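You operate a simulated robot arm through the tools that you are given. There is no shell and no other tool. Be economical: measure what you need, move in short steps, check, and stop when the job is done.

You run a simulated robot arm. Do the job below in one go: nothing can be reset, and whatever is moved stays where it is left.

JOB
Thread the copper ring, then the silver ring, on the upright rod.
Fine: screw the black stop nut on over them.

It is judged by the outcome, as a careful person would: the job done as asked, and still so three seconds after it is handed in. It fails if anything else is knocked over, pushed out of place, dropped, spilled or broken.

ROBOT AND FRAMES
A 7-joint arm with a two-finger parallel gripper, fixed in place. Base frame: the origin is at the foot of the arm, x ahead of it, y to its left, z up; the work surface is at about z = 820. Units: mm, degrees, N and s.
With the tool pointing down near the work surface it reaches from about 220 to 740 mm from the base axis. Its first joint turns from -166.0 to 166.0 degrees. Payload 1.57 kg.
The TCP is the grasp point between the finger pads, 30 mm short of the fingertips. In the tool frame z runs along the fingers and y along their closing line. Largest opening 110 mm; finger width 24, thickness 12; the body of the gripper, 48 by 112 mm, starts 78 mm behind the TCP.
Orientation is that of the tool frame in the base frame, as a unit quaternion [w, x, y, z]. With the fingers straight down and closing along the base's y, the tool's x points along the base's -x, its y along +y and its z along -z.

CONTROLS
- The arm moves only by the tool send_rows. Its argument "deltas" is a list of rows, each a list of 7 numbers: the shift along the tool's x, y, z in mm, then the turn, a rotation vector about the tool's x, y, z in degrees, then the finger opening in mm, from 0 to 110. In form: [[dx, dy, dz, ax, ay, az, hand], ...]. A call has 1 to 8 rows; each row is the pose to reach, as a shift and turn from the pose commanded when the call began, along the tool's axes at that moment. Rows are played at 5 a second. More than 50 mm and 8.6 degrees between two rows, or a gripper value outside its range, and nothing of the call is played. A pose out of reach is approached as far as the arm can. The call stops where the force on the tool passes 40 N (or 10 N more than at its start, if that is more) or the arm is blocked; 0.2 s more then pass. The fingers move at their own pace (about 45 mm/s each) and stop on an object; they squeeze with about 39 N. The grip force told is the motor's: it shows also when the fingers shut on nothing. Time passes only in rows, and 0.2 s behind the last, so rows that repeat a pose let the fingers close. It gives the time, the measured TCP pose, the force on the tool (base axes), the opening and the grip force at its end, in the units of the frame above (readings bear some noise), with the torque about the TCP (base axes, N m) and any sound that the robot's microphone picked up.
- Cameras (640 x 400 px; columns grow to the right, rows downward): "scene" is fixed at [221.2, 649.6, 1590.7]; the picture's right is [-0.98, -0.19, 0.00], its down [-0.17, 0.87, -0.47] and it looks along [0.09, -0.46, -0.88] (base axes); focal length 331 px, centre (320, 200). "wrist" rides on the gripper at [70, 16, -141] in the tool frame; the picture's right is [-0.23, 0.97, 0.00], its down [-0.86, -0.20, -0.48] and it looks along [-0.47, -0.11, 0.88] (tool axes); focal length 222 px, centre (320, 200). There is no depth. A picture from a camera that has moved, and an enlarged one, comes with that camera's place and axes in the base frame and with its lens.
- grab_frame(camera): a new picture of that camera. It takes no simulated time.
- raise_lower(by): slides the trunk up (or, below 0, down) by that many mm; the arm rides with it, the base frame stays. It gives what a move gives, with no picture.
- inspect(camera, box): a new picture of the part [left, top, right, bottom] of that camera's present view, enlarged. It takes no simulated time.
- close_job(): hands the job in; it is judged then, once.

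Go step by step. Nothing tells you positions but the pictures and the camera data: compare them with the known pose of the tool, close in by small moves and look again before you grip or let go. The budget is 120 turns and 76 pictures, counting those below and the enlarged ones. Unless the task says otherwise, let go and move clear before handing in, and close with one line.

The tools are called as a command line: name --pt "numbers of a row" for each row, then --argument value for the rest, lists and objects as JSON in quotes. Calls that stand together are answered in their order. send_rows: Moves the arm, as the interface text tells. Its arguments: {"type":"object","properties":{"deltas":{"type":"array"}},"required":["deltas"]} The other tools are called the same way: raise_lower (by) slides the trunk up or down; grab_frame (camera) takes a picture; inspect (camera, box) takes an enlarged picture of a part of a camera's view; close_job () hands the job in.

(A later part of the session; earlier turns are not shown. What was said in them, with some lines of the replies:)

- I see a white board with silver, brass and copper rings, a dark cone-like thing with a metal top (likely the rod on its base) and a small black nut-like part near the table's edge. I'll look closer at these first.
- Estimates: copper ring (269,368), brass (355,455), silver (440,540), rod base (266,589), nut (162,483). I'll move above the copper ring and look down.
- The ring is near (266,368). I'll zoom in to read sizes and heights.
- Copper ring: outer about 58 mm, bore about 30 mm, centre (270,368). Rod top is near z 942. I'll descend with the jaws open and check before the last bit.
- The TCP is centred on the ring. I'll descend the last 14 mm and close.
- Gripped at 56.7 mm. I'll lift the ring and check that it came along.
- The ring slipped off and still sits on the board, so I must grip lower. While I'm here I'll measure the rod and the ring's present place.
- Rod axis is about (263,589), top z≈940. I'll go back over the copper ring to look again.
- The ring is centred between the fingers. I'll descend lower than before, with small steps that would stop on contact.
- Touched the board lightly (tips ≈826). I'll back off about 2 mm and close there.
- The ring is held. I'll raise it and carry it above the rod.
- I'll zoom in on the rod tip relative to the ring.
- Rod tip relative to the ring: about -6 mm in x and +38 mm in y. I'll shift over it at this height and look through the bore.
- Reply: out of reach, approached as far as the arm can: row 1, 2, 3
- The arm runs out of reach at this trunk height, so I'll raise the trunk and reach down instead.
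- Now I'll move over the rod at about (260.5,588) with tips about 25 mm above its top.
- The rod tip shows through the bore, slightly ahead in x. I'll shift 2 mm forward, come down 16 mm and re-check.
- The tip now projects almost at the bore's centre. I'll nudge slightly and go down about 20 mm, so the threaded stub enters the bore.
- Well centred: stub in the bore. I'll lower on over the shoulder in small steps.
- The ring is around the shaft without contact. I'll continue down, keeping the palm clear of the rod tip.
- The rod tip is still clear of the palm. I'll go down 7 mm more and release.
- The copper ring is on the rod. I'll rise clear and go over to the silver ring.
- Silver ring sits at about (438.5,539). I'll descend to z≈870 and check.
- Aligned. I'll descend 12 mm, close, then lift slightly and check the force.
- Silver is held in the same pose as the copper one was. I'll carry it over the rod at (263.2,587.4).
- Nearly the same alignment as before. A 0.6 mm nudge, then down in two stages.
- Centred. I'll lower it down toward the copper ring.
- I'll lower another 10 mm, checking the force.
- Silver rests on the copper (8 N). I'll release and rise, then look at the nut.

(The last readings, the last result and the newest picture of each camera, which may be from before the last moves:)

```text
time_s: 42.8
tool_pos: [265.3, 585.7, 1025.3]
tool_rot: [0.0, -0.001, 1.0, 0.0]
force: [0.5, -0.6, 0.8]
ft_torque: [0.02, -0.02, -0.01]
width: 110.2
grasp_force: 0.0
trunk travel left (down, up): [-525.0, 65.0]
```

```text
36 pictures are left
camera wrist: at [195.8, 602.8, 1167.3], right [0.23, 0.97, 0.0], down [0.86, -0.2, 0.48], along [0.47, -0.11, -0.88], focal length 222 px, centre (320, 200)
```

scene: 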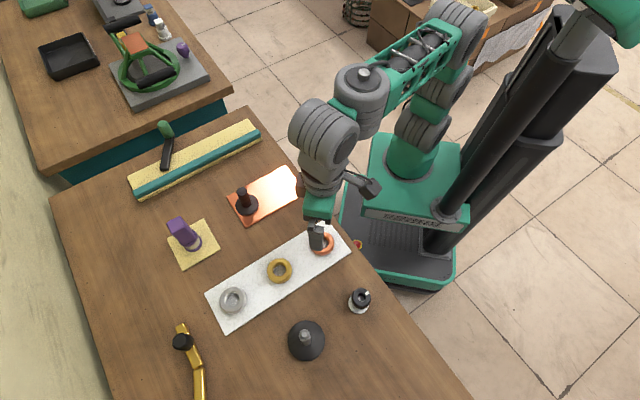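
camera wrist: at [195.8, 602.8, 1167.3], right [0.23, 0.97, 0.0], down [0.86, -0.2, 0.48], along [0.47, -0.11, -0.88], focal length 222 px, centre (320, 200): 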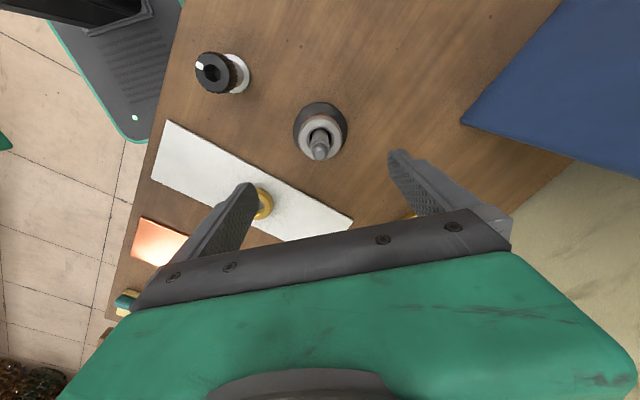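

Nut is at about (164,493), top near z 893. I'll move above it.

send_rows --pt "35 -32 0 0 0 0 110" --pt "70 -64 0 0 0 0 110" --pt "101 -93 0 0 0 0 110" --pt "101 -93 0 0 0 0 110"

inspect --camera "wrist" --box '[220, 60, 420, 220]'

inspect --camera "scene" --box '[260, 260, 400, 360]'

```text
time_s: 43.8
tool_pos: [163.3, 493.1, 1027.5]
tool_rot: [0.001, -0.001, 1.0, 0.0]
force: [-0.7, 0.3, 0.0]
ft_torque: [-0.01, -0.01, 0.01]
width: 109.9
grasp_force: 0.1
trunk travel left (down, up): [-525.0, 65.0]
```

```text
2.50 times, centred on (320, 140) of wrist
camera zoom: at [94.3, 509.1, 1167.0], right [0.23, 0.97, 0.0], down [0.86, -0.2, 0.48], along [0.47, -0.11, -0.88], focal length 555 px, centre (320, 350)
```

zoom: 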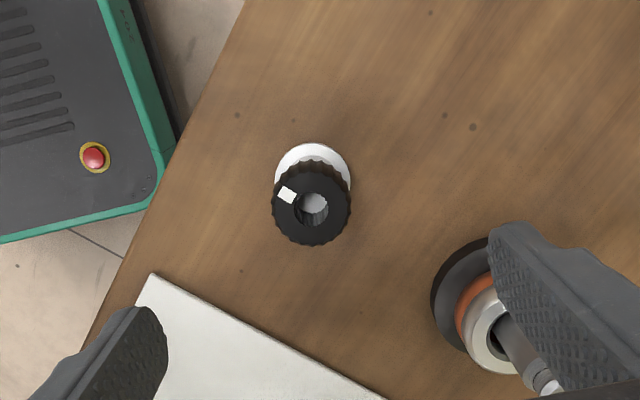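

```text
4.00 times, centred on (330, 310) of scene
camera zoom: at [221.2, 649.6, 1590.7], right [-0.98, -0.19, 0.0], down [-0.17, 0.87, -0.47], along [0.09, -0.46, -0.88], focal length 1324 px, centre (280, -240)
```

zoom: 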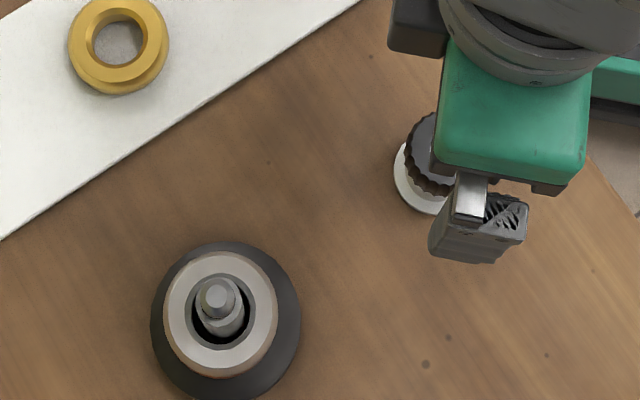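

Both rings are on. The nut is near (160.6,489), top z≈886, about 40 mm across. I'll centre over it and pre-turn the gripper counter-clockwise so the clockwise screwing stroke is long.

send_rows --pt "3 -4 0 0 0 0 80" --pt "3 -4 0 0 0 -8 80" --pt "3 -4 0 0 0 -16 80" --pt "3 -4 0 0 0 -24 80" --pt "3 -4 0 0 0 -32 80" --pt "3 -4 0 0 0 -40 80" --pt "3 -4 0 0 0 -48 80" --pt "3 -4 0 0 0 -56 80"

send_rows --pt "0 0 0 0 0 -8 80" --pt "0 0 0 0 0 -16 80" --pt "0 0 0 0 0 -24 80" --pt "0 0 0 0 0 -32 80" --pt "0 0 0 0 0 -40 80" --pt "0 0 0 0 0 -48 80" --pt "0 0 0 0 0 -56 80" --pt "0 0 0 0 0 -64 80"

grab_frame --camera "wrist"

```text
time_s: 45.6
tool_pos: [158.7, 490.8, 1026.3]
tool_rot: [0.0, -0.471, 0.882, 0.0]
force: [-0.6, 0.0, -0.8]
ft_torque: [0.01, -0.01, 0.02]
width: 80.0
grasp_force: 0.0
trunk travel left (down, up): [-525.0, 65.0]
```

```text
time_s: 47.4
tool_pos: [159.5, 491.2, 1026.5]
tool_rot: [0.001, 0.867, -0.498, 0.0]
force: [0.1, 0.4, -0.8]
ft_torque: [0.0, -0.01, -0.05]
width: 80.0
grasp_force: 0.1
trunk travel left (down, up): [-525.0, 65.0]
```

```text
33 pictures are left
camera wrist: at [181.1, 422.3, 1166.8], right [-0.96, -0.29, 0.0], down [-0.26, 0.84, 0.48], along [-0.14, 0.46, -0.88], focal length 222 px, centre (320, 200)
```

wrist: 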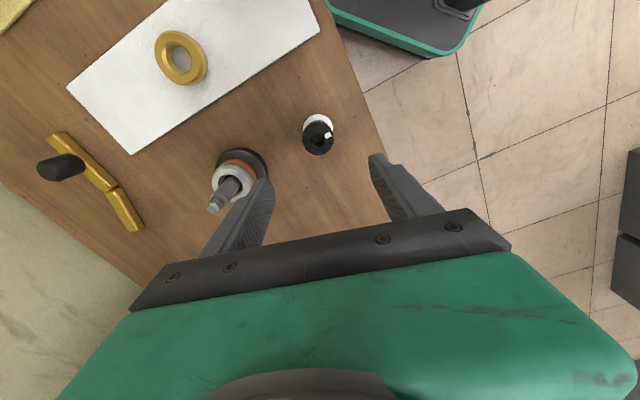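

Turning works with no limit met. I'll try further, to see how much stroke there is.

send_rows --pt "0 0 0 0 0 -8 80" --pt "0 0 0 0 0 -16 80" --pt "0 0 0 0 0 -24 80" --pt "0 0 0 0 0 -32 80" --pt "0 0 0 0 0 -40 80" --pt "0 0 0 0 0 -48 80"

inspect --camera "wrist" --box '[240, 80, 400, 200]'

```text
time_s: 48.8
tool_pos: [159.8, 489.5, 1025.2]
tool_rot: [0.001, 0.995, -0.103, -0.001]
force: [0.1, -0.1, -0.1]
ft_torque: [0.02, 0.03, 0.02]
width: 79.8
grasp_force: 0.0
trunk travel left (down, up): [-525.0, 65.0]
```

```text
3.33 times, centred on (320, 140) of wrist
camera zoom: at [224.9, 460.5, 1166.6], right [-0.42, -0.91, 0.0], down [-0.8, 0.37, 0.48], along [-0.43, 0.2, -0.88], focal length 740 px, centre (320, 400)
```

zoom: 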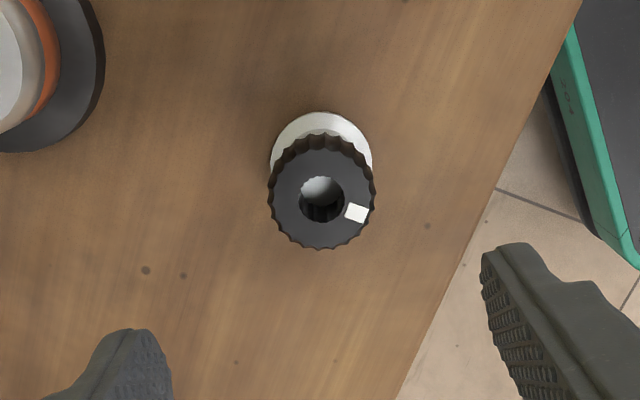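

Two opposite views put the nut at (162.3,489), top z≈878. I'll centre and descend partway to check.

send_rows --pt "2.8 0.9 20 0 0 0 80" --pt "2.8 0.9 60 0 0 0 80" --pt "2.8 0.9 100 0 0 0 80" --pt "2.8 0.9 125 0 0 0 80" --pt "2.8 0.9 125 0 0 0 80"

grab_frame --camera "wrist"

```text
time_s: 50.0
tool_pos: [162.8, 489.1, 900.3]
tool_rot: [0.001, 0.995, -0.104, 0.0]
force: [0.6, -0.4, 0.6]
ft_torque: [0.0, -0.03, -0.03]
width: 80.0
grasp_force: 0.1
trunk travel left (down, up): [-525.0, 65.0]
```

```text
31 pictures are left
camera wrist: at [228.4, 458.7, 1041.1], right [-0.42, -0.91, 0.0], down [-0.8, 0.37, 0.48], along [-0.43, 0.2, -0.88], focal length 222 px, centre (320, 200)
```

wrist: 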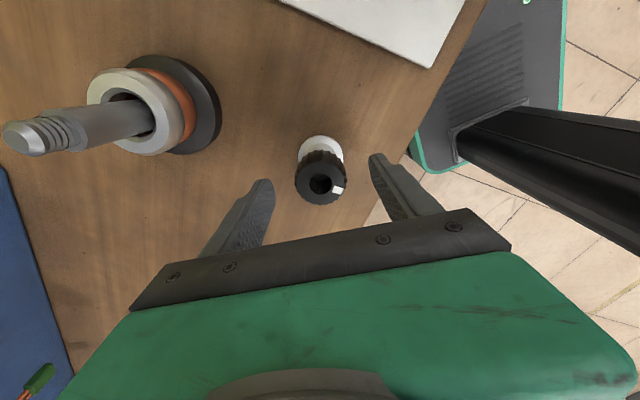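

Centred. I'll descend to TCP z≈867 and close on the nut.

send_rows --pt "0 0 12 0 0 0 80" --pt "0 0 24 0 0 0 80" --pt "0 0 33 0 0 0 80" --pt "0 0 33 0 0 0 50" --pt "0 0 33 0 0 0 20" --pt "0 0 33 0 0 0 20" --pt "0 0 33 0 0 0 20" --pt "0 0 33 0 0 0 20"

inspect --camera "wrist" --box '[240, 120, 400, 240]'

```text
time_s: 51.8
tool_pos: [161.4, 488.2, 869.1]
tool_rot: [0.0, 0.995, -0.104, 0.0]
force: [-0.6, -0.3, 0.5]
ft_torque: [-0.05, -0.02, 0.01]
width: 41.1
grasp_force: 38.4
trunk travel left (down, up): [-525.0, 65.0]
```

```text
3.33 times, centred on (320, 180) of wrist
camera zoom: at [227.5, 458.2, 1009.3], right [-0.42, -0.91, 0.0], down [-0.8, 0.37, 0.48], along [-0.43, 0.2, -0.88], focal length 740 px, centre (320, 267)
```

zoom: 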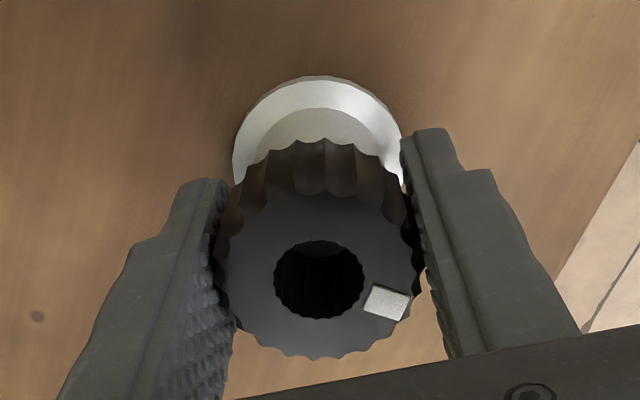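

Gripped at 41.1 mm. I'll lift and verify.

send_rows --pt "0 0 -5 0 0 0 20" --pt "0 0 -15 0 0 0 20" --pt "0 0 -30 0 0 0 20" --pt "0 0 -60 0 0 0 20" --pt "0 0 -95 0 0 0 20" --pt "0 0 -130 0 0 0 20" --pt "0 0 -130 0 0 0 20"

grab_frame --camera "wrist"

grab_frame --camera "scene"

```text
time_s: 53.4
tool_pos: [161.1, 489.6, 997.9]
tool_rot: [0.0, 0.994, -0.105, 0.0]
force: [0.2, 0.4, -1.5]
ft_torque: [-0.03, -0.03, -0.03]
width: 41.3
grasp_force: 39.0
trunk travel left (down, up): [-525.0, 65.0]
```

```text
29 pictures are left
camera wrist: at [227.3, 459.9, 1139.3], right [-0.42, -0.91, 0.0], down [-0.8, 0.37, 0.48], along [-0.43, 0.2, -0.88], focal length 222 px, centre (320, 200)
```

wrist: 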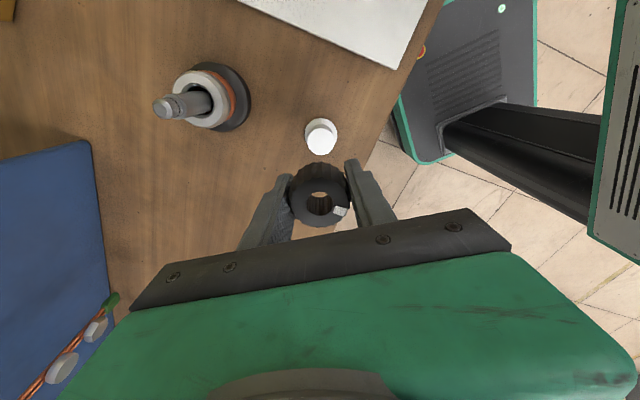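

```text
28 pictures are left
```

scene: 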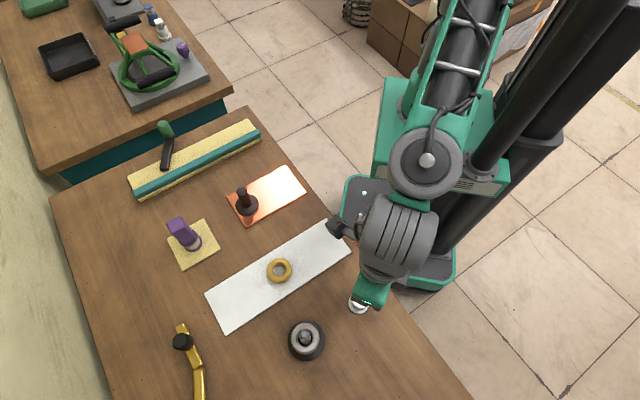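

The nut came along. I'll carry it above the rod.

send_rows --pt "20 -29 -5 0 0 0 20" --pt "40 -58 -5 0 0 0 20" --pt "60 -88 -5 0 0 0 20" --pt "79.1 -117.1 -5 0 0 0 20" --pt "79.1 -117.1 -5 0 0 0 20"

inspect --camera "wrist" --box '[240, 100, 400, 220]'

```text
time_s: 54.6
tool_pos: [262.6, 585.8, 1002.8]
tool_rot: [0.0, 0.995, -0.105, 0.0]
force: [0.3, 0.0, -1.0]
ft_torque: [0.0, 0.0, 0.01]
width: 41.1
grasp_force: 38.8
trunk travel left (down, up): [-525.0, 65.0]
```

```text
3.33 times, centred on (320, 160) of wrist
camera zoom: at [328.4, 556.7, 1143.4], right [-0.42, -0.91, 0.0], down [-0.8, 0.37, 0.48], along [-0.43, 0.2, -0.88], focal length 740 px, centre (320, 333)
```

zoom: 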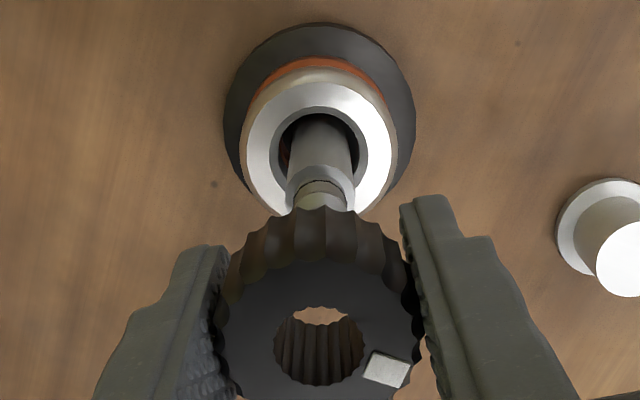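

I'll descend about 36 mm and look for the tip through the nut's bore.

send_rows --pt "0 0 12 0 0 0 20" --pt "0 0 24 0 0 0 20" --pt "0 0 36 0 0 0 20" --pt "0 0 36 0 0 0 20"

inspect --camera "wrist" --box '[260, 130, 380, 220]'

```text
time_s: 55.6
tool_pos: [262.2, 586.5, 967.6]
tool_rot: [0.0, 0.995, -0.105, 0.0]
force: [0.8, -0.2, -1.2]
ft_torque: [-0.01, -0.01, -0.01]
width: 41.1
grasp_force: 39.6
trunk travel left (down, up): [-525.0, 65.0]
```

```text
4.44 times, centred on (320, 175) of wrist
camera zoom: at [328.4, 557.4, 1108.0], right [-0.42, -0.91, 0.0], down [-0.8, 0.37, 0.48], along [-0.43, 0.2, -0.88], focal length 987 px, centre (320, 311)
```

zoom: 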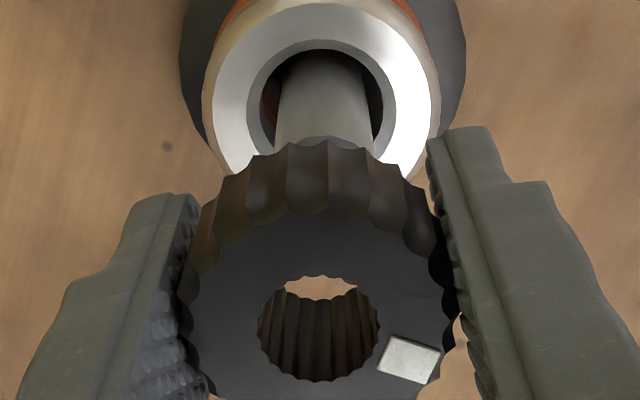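

The nut's bottom is about 14 mm above the tip. I'll correct 0.4 mm sideways and descend 13 mm.

send_rows --pt "0 0.4 5 0 0 0 20" --pt "0 0.4 10 0 0 0 20" --pt "0 0.4 13 0 0 0 20" --pt "0 0.4 13 0 0 0 20"

inspect --camera "wrist" --box '[280, 150, 360, 210]'

```text
time_s: 56.6
tool_pos: [263.4, 585.9, 954.2]
tool_rot: [0.0, 0.994, -0.105, 0.0]
force: [-0.3, -0.2, -0.9]
ft_torque: [0.0, -0.02, 0.0]
width: 41.3
grasp_force: 39.5
trunk travel left (down, up): [-525.0, 65.0]
```

```text
6.67 times, centred on (320, 180) of wrist
camera zoom: at [328.7, 556.6, 1094.7], right [-0.42, -0.91, 0.0], down [-0.8, 0.37, 0.48], along [-0.43, 0.2, -0.88], focal length 1481 px, centre (320, 333)
```

zoom: 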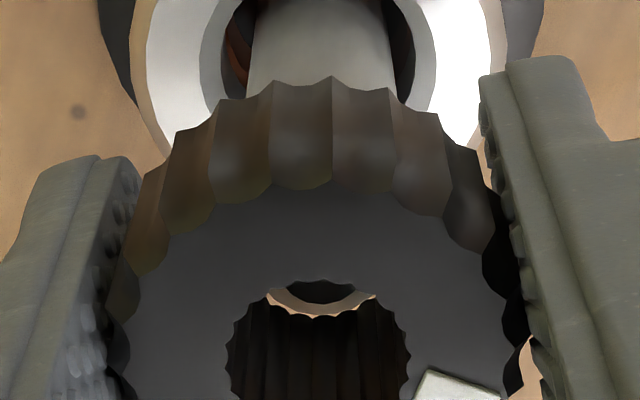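

The tip shows under the bore, horizontally centred. I'll go down 4 mm more, gently.

send_rows --pt "0 0 1.5 0 0 0 20" --pt "0 0 3 0 0 0 20" --pt "0 0 5 0 0 0 20" --pt "0 0 5 0 0 0 20"

inspect --camera "wrist" --box '[280, 150, 360, 210]'

```text
time_s: 57.6
tool_pos: [262.5, 587.5, 949.8]
tool_rot: [-0.001, 0.995, -0.103, 0.001]
force: [-1.9, 0.0, 3.8]
ft_torque: [0.01, 0.06, -0.02]
width: 41.2
grasp_force: 38.6
trunk travel left (down, up): [-525.0, 65.0]
```

```text
6.67 times, centred on (320, 180) of wrist
camera zoom: at [328.6, 556.7, 1090.7], right [-0.42, -0.91, 0.0], down [-0.8, 0.37, 0.48], along [-0.43, 0.2, -0.88], focal length 1481 px, centre (320, 333)
```

zoom: 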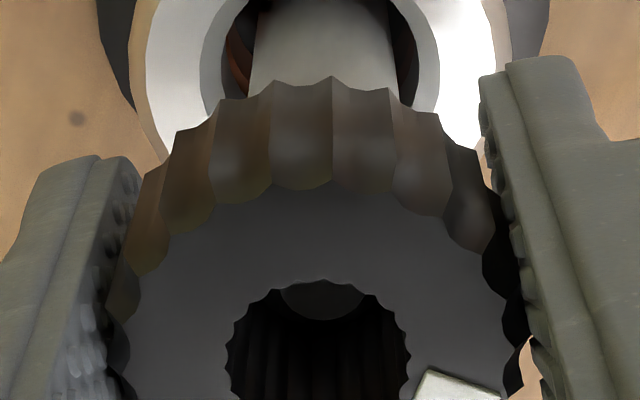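

Light chamfer contact pushing toward -x, so the nut sits a bit too far in +x. I'll lift 1 mm, shift 1.2 mm and retry.

send_rows --pt "0 0 -1.5 0 0 0 20" --pt "-1.2 0 -1.5 0 0 0 20" --pt "-1.2 0 0 0 0 0 20" --pt "-1.2 0 1 0 0 0 20" --pt "-1.2 0 1 0 0 0 20"

inspect --camera "wrist" --box '[280, 150, 360, 210]'

```text
time_s: 58.8
tool_pos: [261.5, 585.9, 946.9]
tool_rot: [0.0, 0.995, -0.104, 0.001]
force: [0.4, 0.2, -1.3]
ft_torque: [0.0, 0.02, -0.02]
width: 41.4
grasp_force: 39.6
trunk travel left (down, up): [-525.0, 65.0]
```

```text
6.67 times, centred on (320, 180) of wrist
camera zoom: at [327.7, 557.5, 1088.5], right [-0.42, -0.91, 0.0], down [-0.8, 0.37, 0.48], along [-0.43, 0.2, -0.88], focal length 1481 px, centre (320, 333)
```

zoom: 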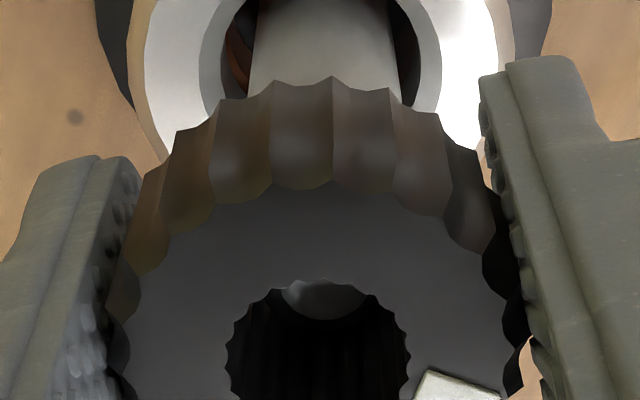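

Free of contact now. Down another 2 mm.

send_rows --pt "0 0 1 0 0 0 20" --pt "0 0 2 0 0 0 20" --pt "0 0 2 0 0 0 20"

```text
time_s: 59.6
tool_pos: [261.6, 586.3, 946.0]
tool_rot: [0.0, 0.995, -0.105, 0.0]
force: [0.1, -0.8, -0.7]
ft_torque: [-0.02, 0.03, 0.04]
width: 41.2
grasp_force: 38.8
trunk travel left (down, up): [-525.0, 65.0]
```

send_rows --pt "0 0 1 0 0 0 20" --pt "0 0 2 0 0 0 20" --pt "0 0 2 0 0 0 20"

inspect --camera "wrist" --box '[280, 150, 360, 210]'

```text
time_s: 60.4
tool_pos: [261.5, 586.1, 943.2]
tool_rot: [0.001, 0.994, -0.105, 0.0]
force: [-0.5, -0.4, -1.1]
ft_torque: [0.01, 0.0, 0.04]
width: 41.3
grasp_force: 38.7
trunk travel left (down, up): [-525.0, 65.0]
```

```text
6.67 times, centred on (320, 180) of wrist
camera zoom: at [327.6, 556.7, 1084.8], right [-0.42, -0.91, 0.0], down [-0.8, 0.37, 0.48], along [-0.43, 0.2, -0.88], focal length 1481 px, centre (320, 333)
```

zoom: 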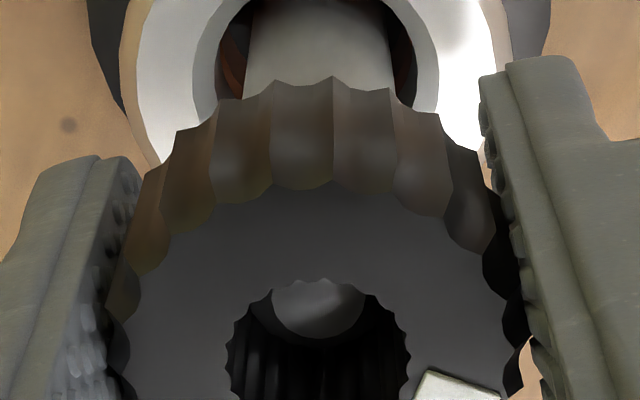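

The tip is entering the bore freely. I'll keep lowering until the thread makes contact.

send_rows --pt "0 0 1 0 0 0 20" --pt "0 0 2 0 0 0 20" --pt "0 0 3 0 0 0 20" --pt "0 0 3 0 0 0 20"

```text
time_s: 61.4
tool_pos: [260.3, 587.4, 940.6]
tool_rot: [0.0, 0.995, -0.104, 0.0]
force: [-1.0, 2.6, -0.8]
ft_torque: [0.02, 0.06, 0.01]
width: 41.1
grasp_force: 38.3
trunk travel left (down, up): [-525.0, 65.0]
```

Slight side force; I'll look before going on.

inspect --camera "wrist" --box '[280, 150, 360, 210]'

inspect --camera "scene" --box '[250, 280, 370, 370]'

```text
6.67 times, centred on (320, 180) of wrist
camera zoom: at [326.7, 557.2, 1081.4], right [-0.42, -0.91, 0.0], down [-0.8, 0.37, 0.48], along [-0.43, 0.2, -0.88], focal length 1481 px, centre (320, 333)
```

zoom: 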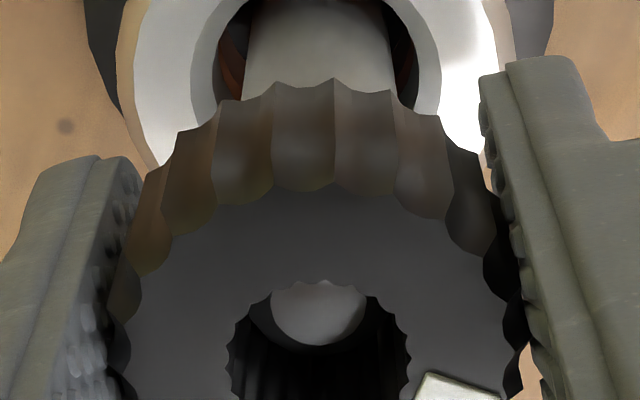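

```text
4.44 times, centred on (310, 325) of scene
camera zoom: at [221.2, 649.6, 1590.7], right [-0.98, -0.19, 0.0], down [-0.17, 0.87, -0.47], along [0.09, -0.46, -0.88], focal length 1471 px, centre (364, -356)
```

zoom: 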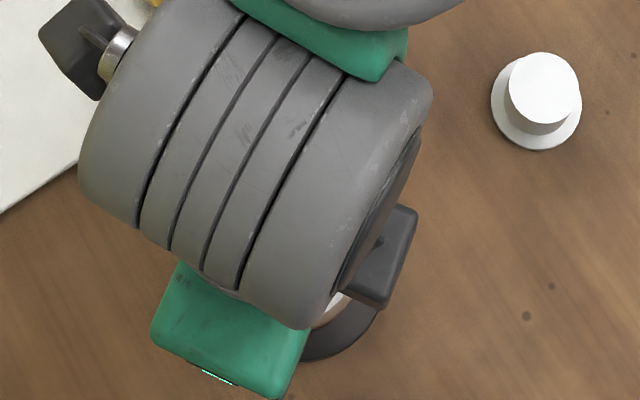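

The tip is centred about halfway in the nut. I'll correct 0.4 mm and lower 2 mm more.

send_rows --pt "0 -0.4 0 0 0 0 20" --pt "0 -0.4 1 0 0 0 20" --pt "0 -0.4 2 0 0 0 20" --pt "0 -0.4 2 0 0 0 20"

```text
time_s: 62.4
tool_pos: [260.9, 587.4, 940.3]
tool_rot: [-0.001, 0.995, -0.104, 0.0]
force: [-8.4, -1.2, 9.4]
ft_torque: [-0.39, 0.39, 0.02]
width: 41.1
grasp_force: 38.6
trunk travel left (down, up): [-525.0, 65.0]
```

Thread contact with some side load toward -x. I'll ease up 1 mm, shift -x 0.7 mm and touch again.

send_rows --pt "0 0 -1.2 0 0 0 20" --pt "-0.8 0 -1.2 0 0 0 20" --pt "-0.8 0 -0.5 0 0 0 20" --pt "-0.8 0 -0.5 0 0 0 20"

```text
time_s: 63.4
tool_pos: [260.6, 587.5, 940.6]
tool_rot: [-0.001, 0.995, -0.105, 0.0]
force: [-6.3, 6.1, 5.7]
ft_torque: [-0.1, 0.14, 0.03]
width: 41.2
grasp_force: 39.1
trunk travel left (down, up): [-525.0, 65.0]
```

Still side load (-x, +y); I'll comply with it.

send_rows --pt "-0.7 -0.5 -0.5 0 0 0 20" --pt "-0.7 -0.5 -0.5 0 0 0 20" --pt "-0.7 -0.5 0 0 0 0 20" --pt "-0.7 -0.5 0 0 0 0 20"

```text
time_s: 64.4
tool_pos: [261.1, 586.8, 941.0]
tool_rot: [0.0, 0.995, -0.104, 0.0]
force: [0.3, 1.2, 9.2]
ft_torque: [-0.29, 0.0, 0.0]
width: 41.3
grasp_force: 38.5
trunk travel left (down, up): [-525.0, 65.0]
```

Side load is gone and the nut rests axially on the thread. I'll start turning clockwise with a slight feed.

send_rows --pt "0 0 0.05 0 0 8 20" --pt "0 0 0.1 0 0 16 20" --pt "0 0 0.15 0 0 24 20" --pt "0 0 0.2 0 0 32 20" --pt "0 0 0.25 0 0 40 20" --pt "0 0 0.3 0 0 48 20" --pt "0 0 0.35 0 0 56 20" --pt "0 0 0.4 0 0 64 20"

inspect --camera "wrist" --box '[260, 140, 380, 230]'

```text
time_s: 66.2
tool_pos: [261.2, 588.1, 939.6]
tool_rot: [0.001, 0.787, -0.616, 0.0]
force: [4.9, 4.0, 10.7]
ft_torque: [-0.02, -0.06, 0.01]
width: 41.2
grasp_force: 39.0
trunk travel left (down, up): [-525.0, 65.0]
```

```text
4.44 times, centred on (320, 185) of wrist
camera zoom: at [263.4, 516.4, 1079.8], right [-1.0, -0.01, 0.0], down [-0.01, 0.88, 0.48], along [-0.01, 0.48, -0.88], focal length 987 px, centre (320, 267)
```

zoom: 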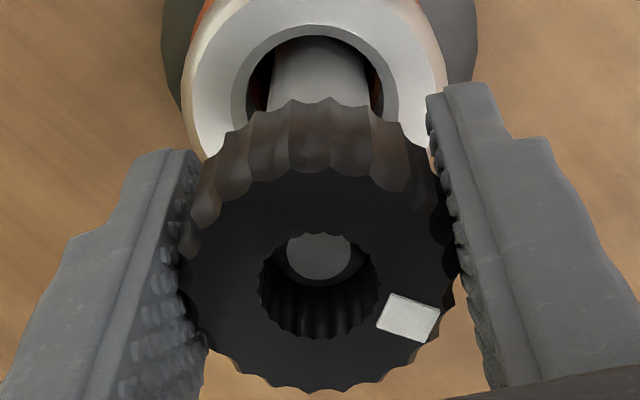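

The nut turns with the gripper. I'll keep turning, complying with the small side load.

send_rows --pt "-0.3 -0.6 0.1 0 0 8 20" --pt "-0.3 -0.6 0.2 0 0 16 20" --pt "-0.3 -0.6 0.3 0 0 24 20" --pt "-0.3 -0.6 0.4 0 0 32 20" --pt "-0.3 -0.6 0.5 0 0 40 20" --pt "-0.3 -0.6 0.6 0 0 48 20" --pt "-0.3 -0.6 0.7 0 0 56 20" --pt "-0.3 -0.6 0.8 0 0 64 20"

send_rows --pt "0 0 0.1 0 0 8 20" --pt "0 0 0.2 0 0 16 20" --pt "0 0 0.3 0 0 24 20" --pt "0 0 0.4 0 0 32 20" --pt "0 0 0.5 0 0 40 20" --pt "0 0 0.6 0 0 48 20" --pt "0 0 0.6 0 0 48 20"

```text
time_s: 68.0
tool_pos: [262.7, 588.0, 938.0]
tool_rot: [0.0, -0.34, 0.94, 0.001]
force: [7.5, -4.9, 7.5]
ft_torque: [-0.05, -0.15, 0.03]
width: 41.3
grasp_force: 38.9
trunk travel left (down, up): [-525.0, 65.0]
```

```text
time_s: 69.6
tool_pos: [261.1, 586.7, 937.4]
tool_rot: [-0.001, 0.071, 0.997, 0.0]
force: [11.3, -12.8, -1.9]
ft_torque: [0.24, -0.36, 0.01]
width: 41.2
grasp_force: 38.6
trunk travel left (down, up): [-525.0, 65.0]
```

The nut is threading down by itself (z fell about 3.5 mm, axial load gone), but the side load rose as the nut sits slightly off the turning axis. I'll comply sideways.

send_rows --pt "-0.7 -0.5 0.2 0 0 0 20" --pt "-1.3 -1.0 0.2 0 0 0 20" --pt "-1.3 -1.0 0.2 0 0 0 20"

inspect --camera "wrist" --box '[260, 140, 380, 230]'

```text
time_s: 70.4
tool_pos: [260.8, 585.9, 938.0]
tool_rot: [-0.001, 0.069, 0.998, 0.0]
force: [4.8, -7.2, -5.1]
ft_torque: [0.01, -0.02, 0.0]
width: 40.9
grasp_force: 38.5
trunk travel left (down, up): [-525.0, 65.0]
```

```text
4.44 times, centred on (320, 185) of wrist
camera zoom: at [196.5, 613.0, 1078.5], right [0.36, 0.93, 0.0], down [0.82, -0.31, 0.48], along [0.45, -0.17, -0.88], focal length 987 px, centre (320, 267)
```

zoom: 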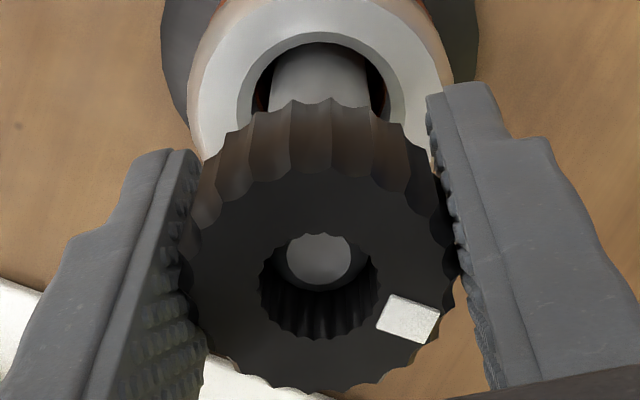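

Side load halved. I'll comply further and keep turning, now orbiting about the nut's axis (≈1.2 mm off along tool x).

send_rows --pt "-0.7 -0.7 0.4 0 0 0 20" --pt "-0.69 -0.87 0.5 0 0 8 20" --pt "-0.65 -1.03 0.6 0 0 16 20" --pt "-0.6 -1.19 0.7 0 0 24 20" --pt "-0.52 -1.34 0.8 0 0 32 20" --pt "-0.42 -1.47 0.9 0 0 40 20" --pt "-0.3 -1.59 1.0 0 0 48 20" --pt "-0.3 -1.59 1.0 0 0 48 20"

```text
time_s: 72.2
tool_pos: [261.5, 586.5, 937.6]
tool_rot: [0.0, 0.469, 0.883, 0.0]
force: [-6.3, 2.1, -3.8]
ft_torque: [0.1, 0.21, 0.02]
width: 41.3
grasp_force: 39.0
trunk travel left (down, up): [-525.0, 65.0]
```

Continuing with compliance and more feed.

send_rows --pt "0.5 -0.5 0.3 0 0 0 20" --pt "0.5 -0.5 0.4 0 0 8 20" --pt "0.5 -0.5 0.5 0 0 16 20" --pt "0.5 -0.5 0.6 0 0 24 20" --pt "0.5 -0.5 0.7 0 0 32 20" --pt "0.5 -0.5 0.8 0 0 40 20" --pt "0.5 -0.5 0.9 0 0 48 20" --pt "0.5 -0.5 0.9 0 0 48 20"

inspect --camera "wrist" --box '[260, 140, 380, 230]'

```text
time_s: 74.0
tool_pos: [263.3, 592.3, 935.1]
tool_rot: [0.004, 0.778, 0.628, 0.0]
force: [-20.1, -23.3, 2.6]
ft_torque: [-0.24, 0.32, -0.06]
width: 41.1
grasp_force: 39.0
out of reach, approached as far as the arm can: row 7, 8
trunk travel left (down, up): [-525.0, 65.0]
```

```text
4.44 times, centred on (320, 185) of wrist
camera zoom: at [293.6, 658.1, 1075.2], right [0.9, -0.43, 0.01], down [-0.38, -0.79, 0.48], along [-0.2, -0.44, -0.88], focal length 987 px, centre (320, 267)
```

zoom: 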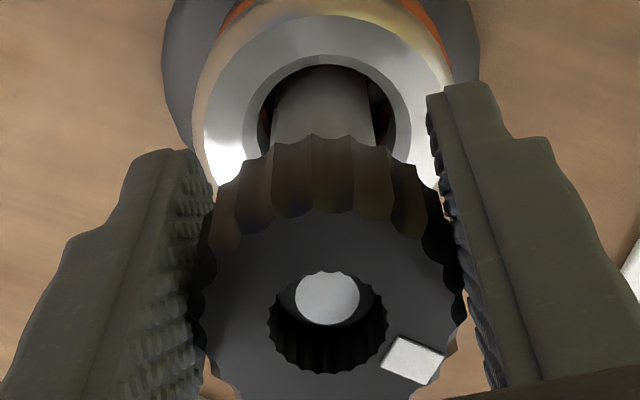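

The wrist reached its turning limit. The nut has turned about 270° and is on the thread; I'll open the jaws here and check it stays.

send_rows --pt "0 0 0 0 0 0 50" --pt "0 0 0 0 0 0 70" --pt "0 0 0 0 0 0 84" --pt "0 0 0 0 0 0 84" --pt "0 0 0 0 0 0 84"

inspect --camera "wrist" --box '[240, 120, 400, 240]'

```text
time_s: 75.2
tool_pos: [266.8, 595.6, 935.7]
tool_rot: [0.003, 0.779, 0.628, 0.001]
force: [-0.8, 0.0, 0.1]
ft_torque: [0.02, 0.03, 0.0]
width: 83.7
grasp_force: 0.1
trunk travel left (down, up): [-525.0, 65.0]
```

```text
3.33 times, centred on (320, 180) of wrist
camera zoom: at [296.8, 661.0, 1076.2], right [0.9, -0.43, 0.01], down [-0.38, -0.79, 0.48], along [-0.2, -0.43, -0.88], focal length 740 px, centre (320, 267)
```

zoom: 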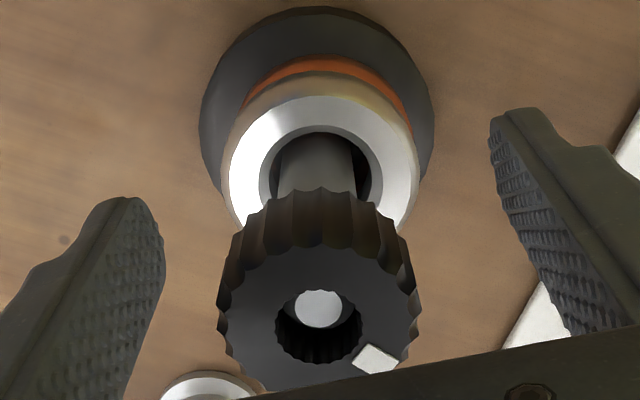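

The nut stays put, upright on the thread. I'll recentre and unwind the wrist with the jaws open.

send_rows --pt "-9 -1.9 0 0 0 0 84" --pt "-9 -1.9 0 0 0 -8 84" --pt "-9 -1.9 0 0 0 -16 84" --pt "-9 -1.9 0 0 0 -24 84" --pt "-9 -1.9 0 0 0 -32 84" --pt "-9 -1.9 0 0 0 -40 84" --pt "-9 -1.9 0 0 0 -48 84" --pt "-9 -1.9 0 0 0 -56 84"

send_rows --pt "0 0 0 0 0 -8 84" --pt "0 0 0 0 0 -16 84" --pt "0 0 0 0 0 -24 84" --pt "0 0 0 0 0 -32 84" --pt "0 0 0 0 0 -40 84" --pt "0 0 0 0 0 -48 84" --pt "0 0 0 0 0 -56 84" --pt "0 0 0 0 0 -64 84"

send_rows --pt "0 0 0 0 0 -8 84" --pt "0 0 0 0 0 -16 84" --pt "0 0 0 0 0 -24 84" --pt "0 0 0 0 0 -32 84" --pt "0 0 0 0 0 -40 84" --pt "0 0 0 0 0 -48 84" --pt "0 0 0 0 0 -56 84" --pt "0 0 0 0 0 -64 84"

send_rows --pt "0 0 0 0 0 -8 84" --pt "0 0 0 0 0 -16 84" --pt "0 0 0 0 0 -24 84" --pt "0 0 0 0 0 -32 84" --pt "0 0 0 0 0 -40 84" --pt "0 0 0 0 0 -48 84" --pt "0 0 0 0 0 -56 84" --pt "0 0 0 0 0 -64 84"

inspect --camera "wrist" --box '[240, 120, 400, 240]'

```text
time_s: 77.0
tool_pos: [261.5, 586.7, 935.2]
tool_rot: [0.0, 0.405, 0.914, 0.0]
force: [0.8, 0.8, 0.1]
ft_torque: [0.0, -0.02, 0.02]
width: 83.9
grasp_force: 0.1
trunk travel left (down, up): [-525.0, 65.0]
```

```text
time_s: 78.8
tool_pos: [262.7, 586.9, 934.4]
tool_rot: [0.0, -0.141, 0.99, 0.0]
force: [-0.3, -0.7, -0.3]
ft_torque: [0.0, 0.03, -0.02]
width: 84.0
grasp_force: 0.1
trunk travel left (down, up): [-525.0, 65.0]
```

```text
time_s: 80.6
tool_pos: [262.2, 588.3, 935.6]
tool_rot: [0.0, -0.644, 0.765, 0.0]
force: [0.5, 0.8, -0.3]
ft_torque: [-0.01, 0.03, 0.01]
width: 83.9
grasp_force: 0.0
trunk travel left (down, up): [-525.0, 65.0]
```

```text
time_s: 82.4
tool_pos: [263.5, 586.1, 935.0]
tool_rot: [-0.001, 0.952, -0.307, 0.0]
force: [0.4, -0.2, 0.6]
ft_torque: [0.07, 0.0, -0.01]
width: 84.1
grasp_force: 0.0
trunk travel left (down, up): [-525.0, 65.0]
```

```text
3.33 times, centred on (320, 180) of wrist
camera zoom: at [310.3, 533.5, 1075.6], right [-0.75, -0.66, 0.0], down [-0.58, 0.66, 0.48], along [-0.31, 0.36, -0.88], focal length 740 px, centre (320, 267)
```

zoom: 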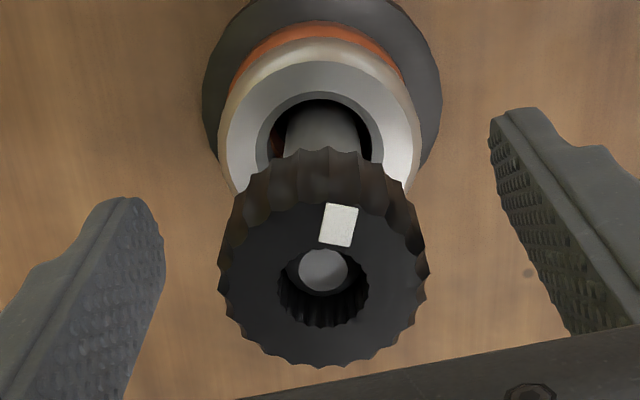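

The nut stays on; I'll unwind a bit more for a longer stroke, then regrip.

send_rows --pt "0 0 0 0 0 -8 84" --pt "0 0 0 0 0 -16 84" --pt "0 0 0 0 0 -24 84" --pt "0 0 0 0 0 -32 84" --pt "0 0 0 0 0 -40 84" --pt "0 0 0 0 0 -48 84" --pt "0 0 0 0 0 -56 84" --pt "0 0 0 0 0 -56 84"

inspect --camera "wrist" --box '[240, 120, 400, 240]'

```text
time_s: 84.2
tool_pos: [262.9, 587.7, 935.5]
tool_rot: [0.0, 0.985, 0.174, 0.001]
force: [0.2, -0.2, -0.2]
ft_torque: [0.03, -0.03, -0.01]
width: 84.1
grasp_force: 0.0
trunk travel left (down, up): [-525.0, 65.0]
```

```text
3.33 times, centred on (320, 180) of wrist
camera zoom: at [334.3, 595.9, 1076.2], right [0.12, -0.99, 0.0], down [-0.87, -0.11, 0.48], along [-0.47, -0.06, -0.88], focal length 740 px, centre (320, 267)
```

zoom: 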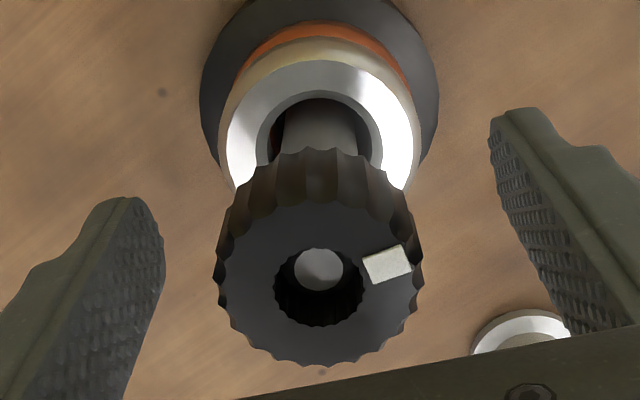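

Centred. I'll close and turn clockwise 64° with a 0.8 mm feed.

send_rows --pt "0 0 1 0 0 0 60" --pt "0 0 1 0 0 0 20" --pt "0 0 1 0 0 0 20" --pt "0 0 1 0 0 0 20" --pt "0 0 1 0 0 0 20" --pt "0 0 1 0 0 0 20"

send_rows --pt "0 0 0.1 0 0 8 20" --pt "0 0 0.2 0 0 16 20" --pt "0 0 0.3 0 0 24 20" --pt "0 0 0.4 0 0 32 20" --pt "0 0 0.5 0 0 40 20" --pt "0 0 0.6 0 0 48 20" --pt "0 0 0.7 0 0 56 20" --pt "0 0 0.8 0 0 64 20"

```text
time_s: 85.6
tool_pos: [261.0, 586.5, 934.4]
tool_rot: [0.0, 0.985, 0.173, 0.0]
force: [-0.6, 2.3, 0.1]
ft_torque: [0.02, 0.0, 0.01]
width: 41.0
grasp_force: 39.2
trunk travel left (down, up): [-525.0, 65.0]
```

```text
time_s: 87.4
tool_pos: [262.6, 586.0, 933.4]
tool_rot: [0.0, 0.927, -0.376, 0.0]
force: [-0.7, -3.3, -0.6]
ft_torque: [0.06, -0.14, 0.63]
width: 40.9
grasp_force: 38.5
trunk travel left (down, up): [-525.0, 65.0]
```

A turning resistance (0.63 N m) appears. I'll look at the nut, then turn a little more.

inspect --camera "wrist" --box '[240, 120, 400, 240]'

send_rows --pt "0 0 0.1 0 0 8 20" --pt "0 0 0.2 0 0 16 20" --pt "0 0 0.3 0 0 24 20" --pt "0 0 0.3 0 0 24 20"

inspect --camera "wrist" --box '[240, 120, 400, 240]'

```text
3.33 times, centred on (320, 180) of wrist
camera zoom: at [301.7, 527.0, 1074.2], right [-0.84, -0.54, 0.0], down [-0.47, 0.74, 0.48], along [-0.26, 0.4, -0.88], focal length 740 px, centre (320, 267)
```

zoom: 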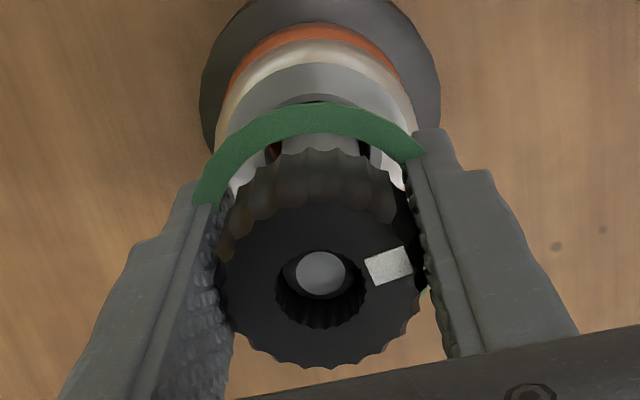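

```text
time_s: 88.4
tool_pos: [261.3, 586.3, 933.1]
tool_rot: [0.0, 0.829, -0.559, 0.0]
force: [-2.2, 0.7, -0.4]
ft_torque: [0.0, 0.15, 0.34]
width: 40.8
grasp_force: 39.0
trunk travel left (down, up): [-525.0, 65.0]
```

```text
3.33 times, centred on (320, 180) of wrist
camera zoom: at [273.4, 516.8, 1074.2], right [-0.99, -0.15, 0.0], down [-0.13, 0.87, 0.48], along [-0.07, 0.47, -0.88], focal length 740 px, centre (320, 267)
```

zoom: 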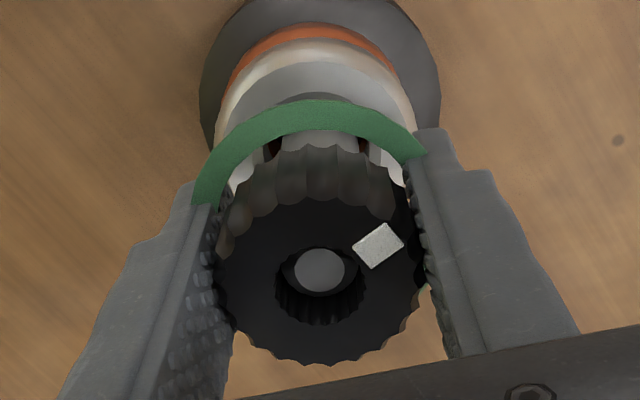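

The nut now resists and slips in the jaws, meaning it has tightened, and a green band has appeared under it. I'll release, rise and look.

send_rows --pt "0 0 0 0 0 0 50" --pt "0 0 0 0 0 0 84" --pt "0 0 0 0 0 0 84" --pt "0 0 0 0 0 0 84" --pt "0 0 -40 0 0 0 84" --pt "0 0 -85 0 0 0 84" --pt "0 0 -85 0 0 0 84"

inspect --camera "wrist" --box '[240, 70, 400, 190]'

```text
time_s: 90.0
tool_pos: [264.4, 586.8, 1015.4]
tool_rot: [0.0, 0.829, -0.559, 0.0]
force: [0.1, 1.2, 0.6]
ft_torque: [-0.02, -0.04, -0.03]
width: 84.0
grasp_force: 0.0
trunk travel left (down, up): [-525.0, 65.0]
```

```text
3.33 times, centred on (320, 130) of wrist
camera zoom: at [274.9, 516.6, 1157.4], right [-0.99, -0.15, 0.0], down [-0.14, 0.87, 0.48], along [-0.07, 0.47, -0.88], focal length 740 px, centre (320, 433)
```

zoom: 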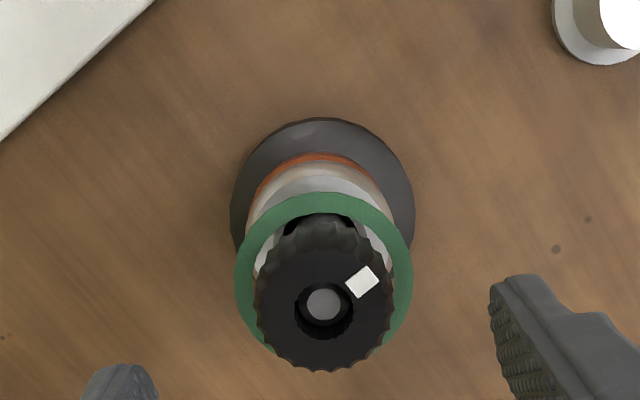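

A green band circles the seated nut, and both rings are below it. I'll move clear and take a final scene look.

send_rows --pt "0 0 -45 0 0 0 84" --pt "0 0 -90 0 0 0 84" --pt "45 0 -90 0 0 0 84" --pt "90 0 -90 0 0 0 84" --pt "130 0 -90 0 0 0 84" --pt "130 0 -90 0 0 0 84"

grab_frame --camera "scene"

inspect --camera "scene" --box '[260, 290, 360, 365]'

```text
time_s: 91.4
tool_pos: [311.5, 464.7, 1108.7]
tool_rot: [-0.001, 0.829, -0.559, 0.0]
force: [0.7, 0.1, 0.1]
ft_torque: [0.0, -0.01, -0.01]
width: 83.9
grasp_force: 0.0
trunk travel left (down, up): [-525.0, 65.0]
```

```text
10 pictures are left
```

scene: 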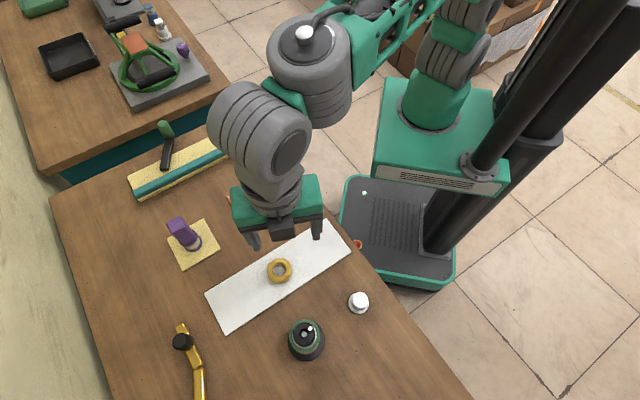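

```text
5.33 times, centred on (310, 328) of scene
camera zoom: at [221.2, 649.6, 1590.7], right [-0.98, -0.19, 0.0], down [-0.17, 0.87, -0.47], along [0.09, -0.46, -0.88], focal length 1765 px, centre (373, -480)
```

zoom: 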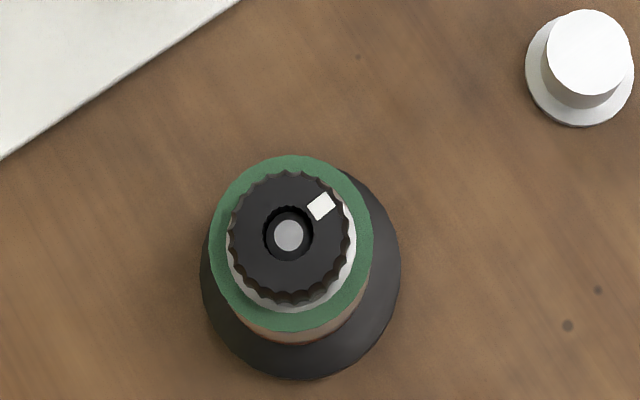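

The copper ring, then the silver ring, are on the rod. The nut is screwed on tight over them with the green band showing, and nothing else has moved, so I'm handing in.

close_job

```text
The job is handed in.
```

The copper ring and then the silver ring are on the upright rod, and the black stop nut is screwed on over them until it tightened. The gripper is clear, and in the last pictures nothing else had moved.
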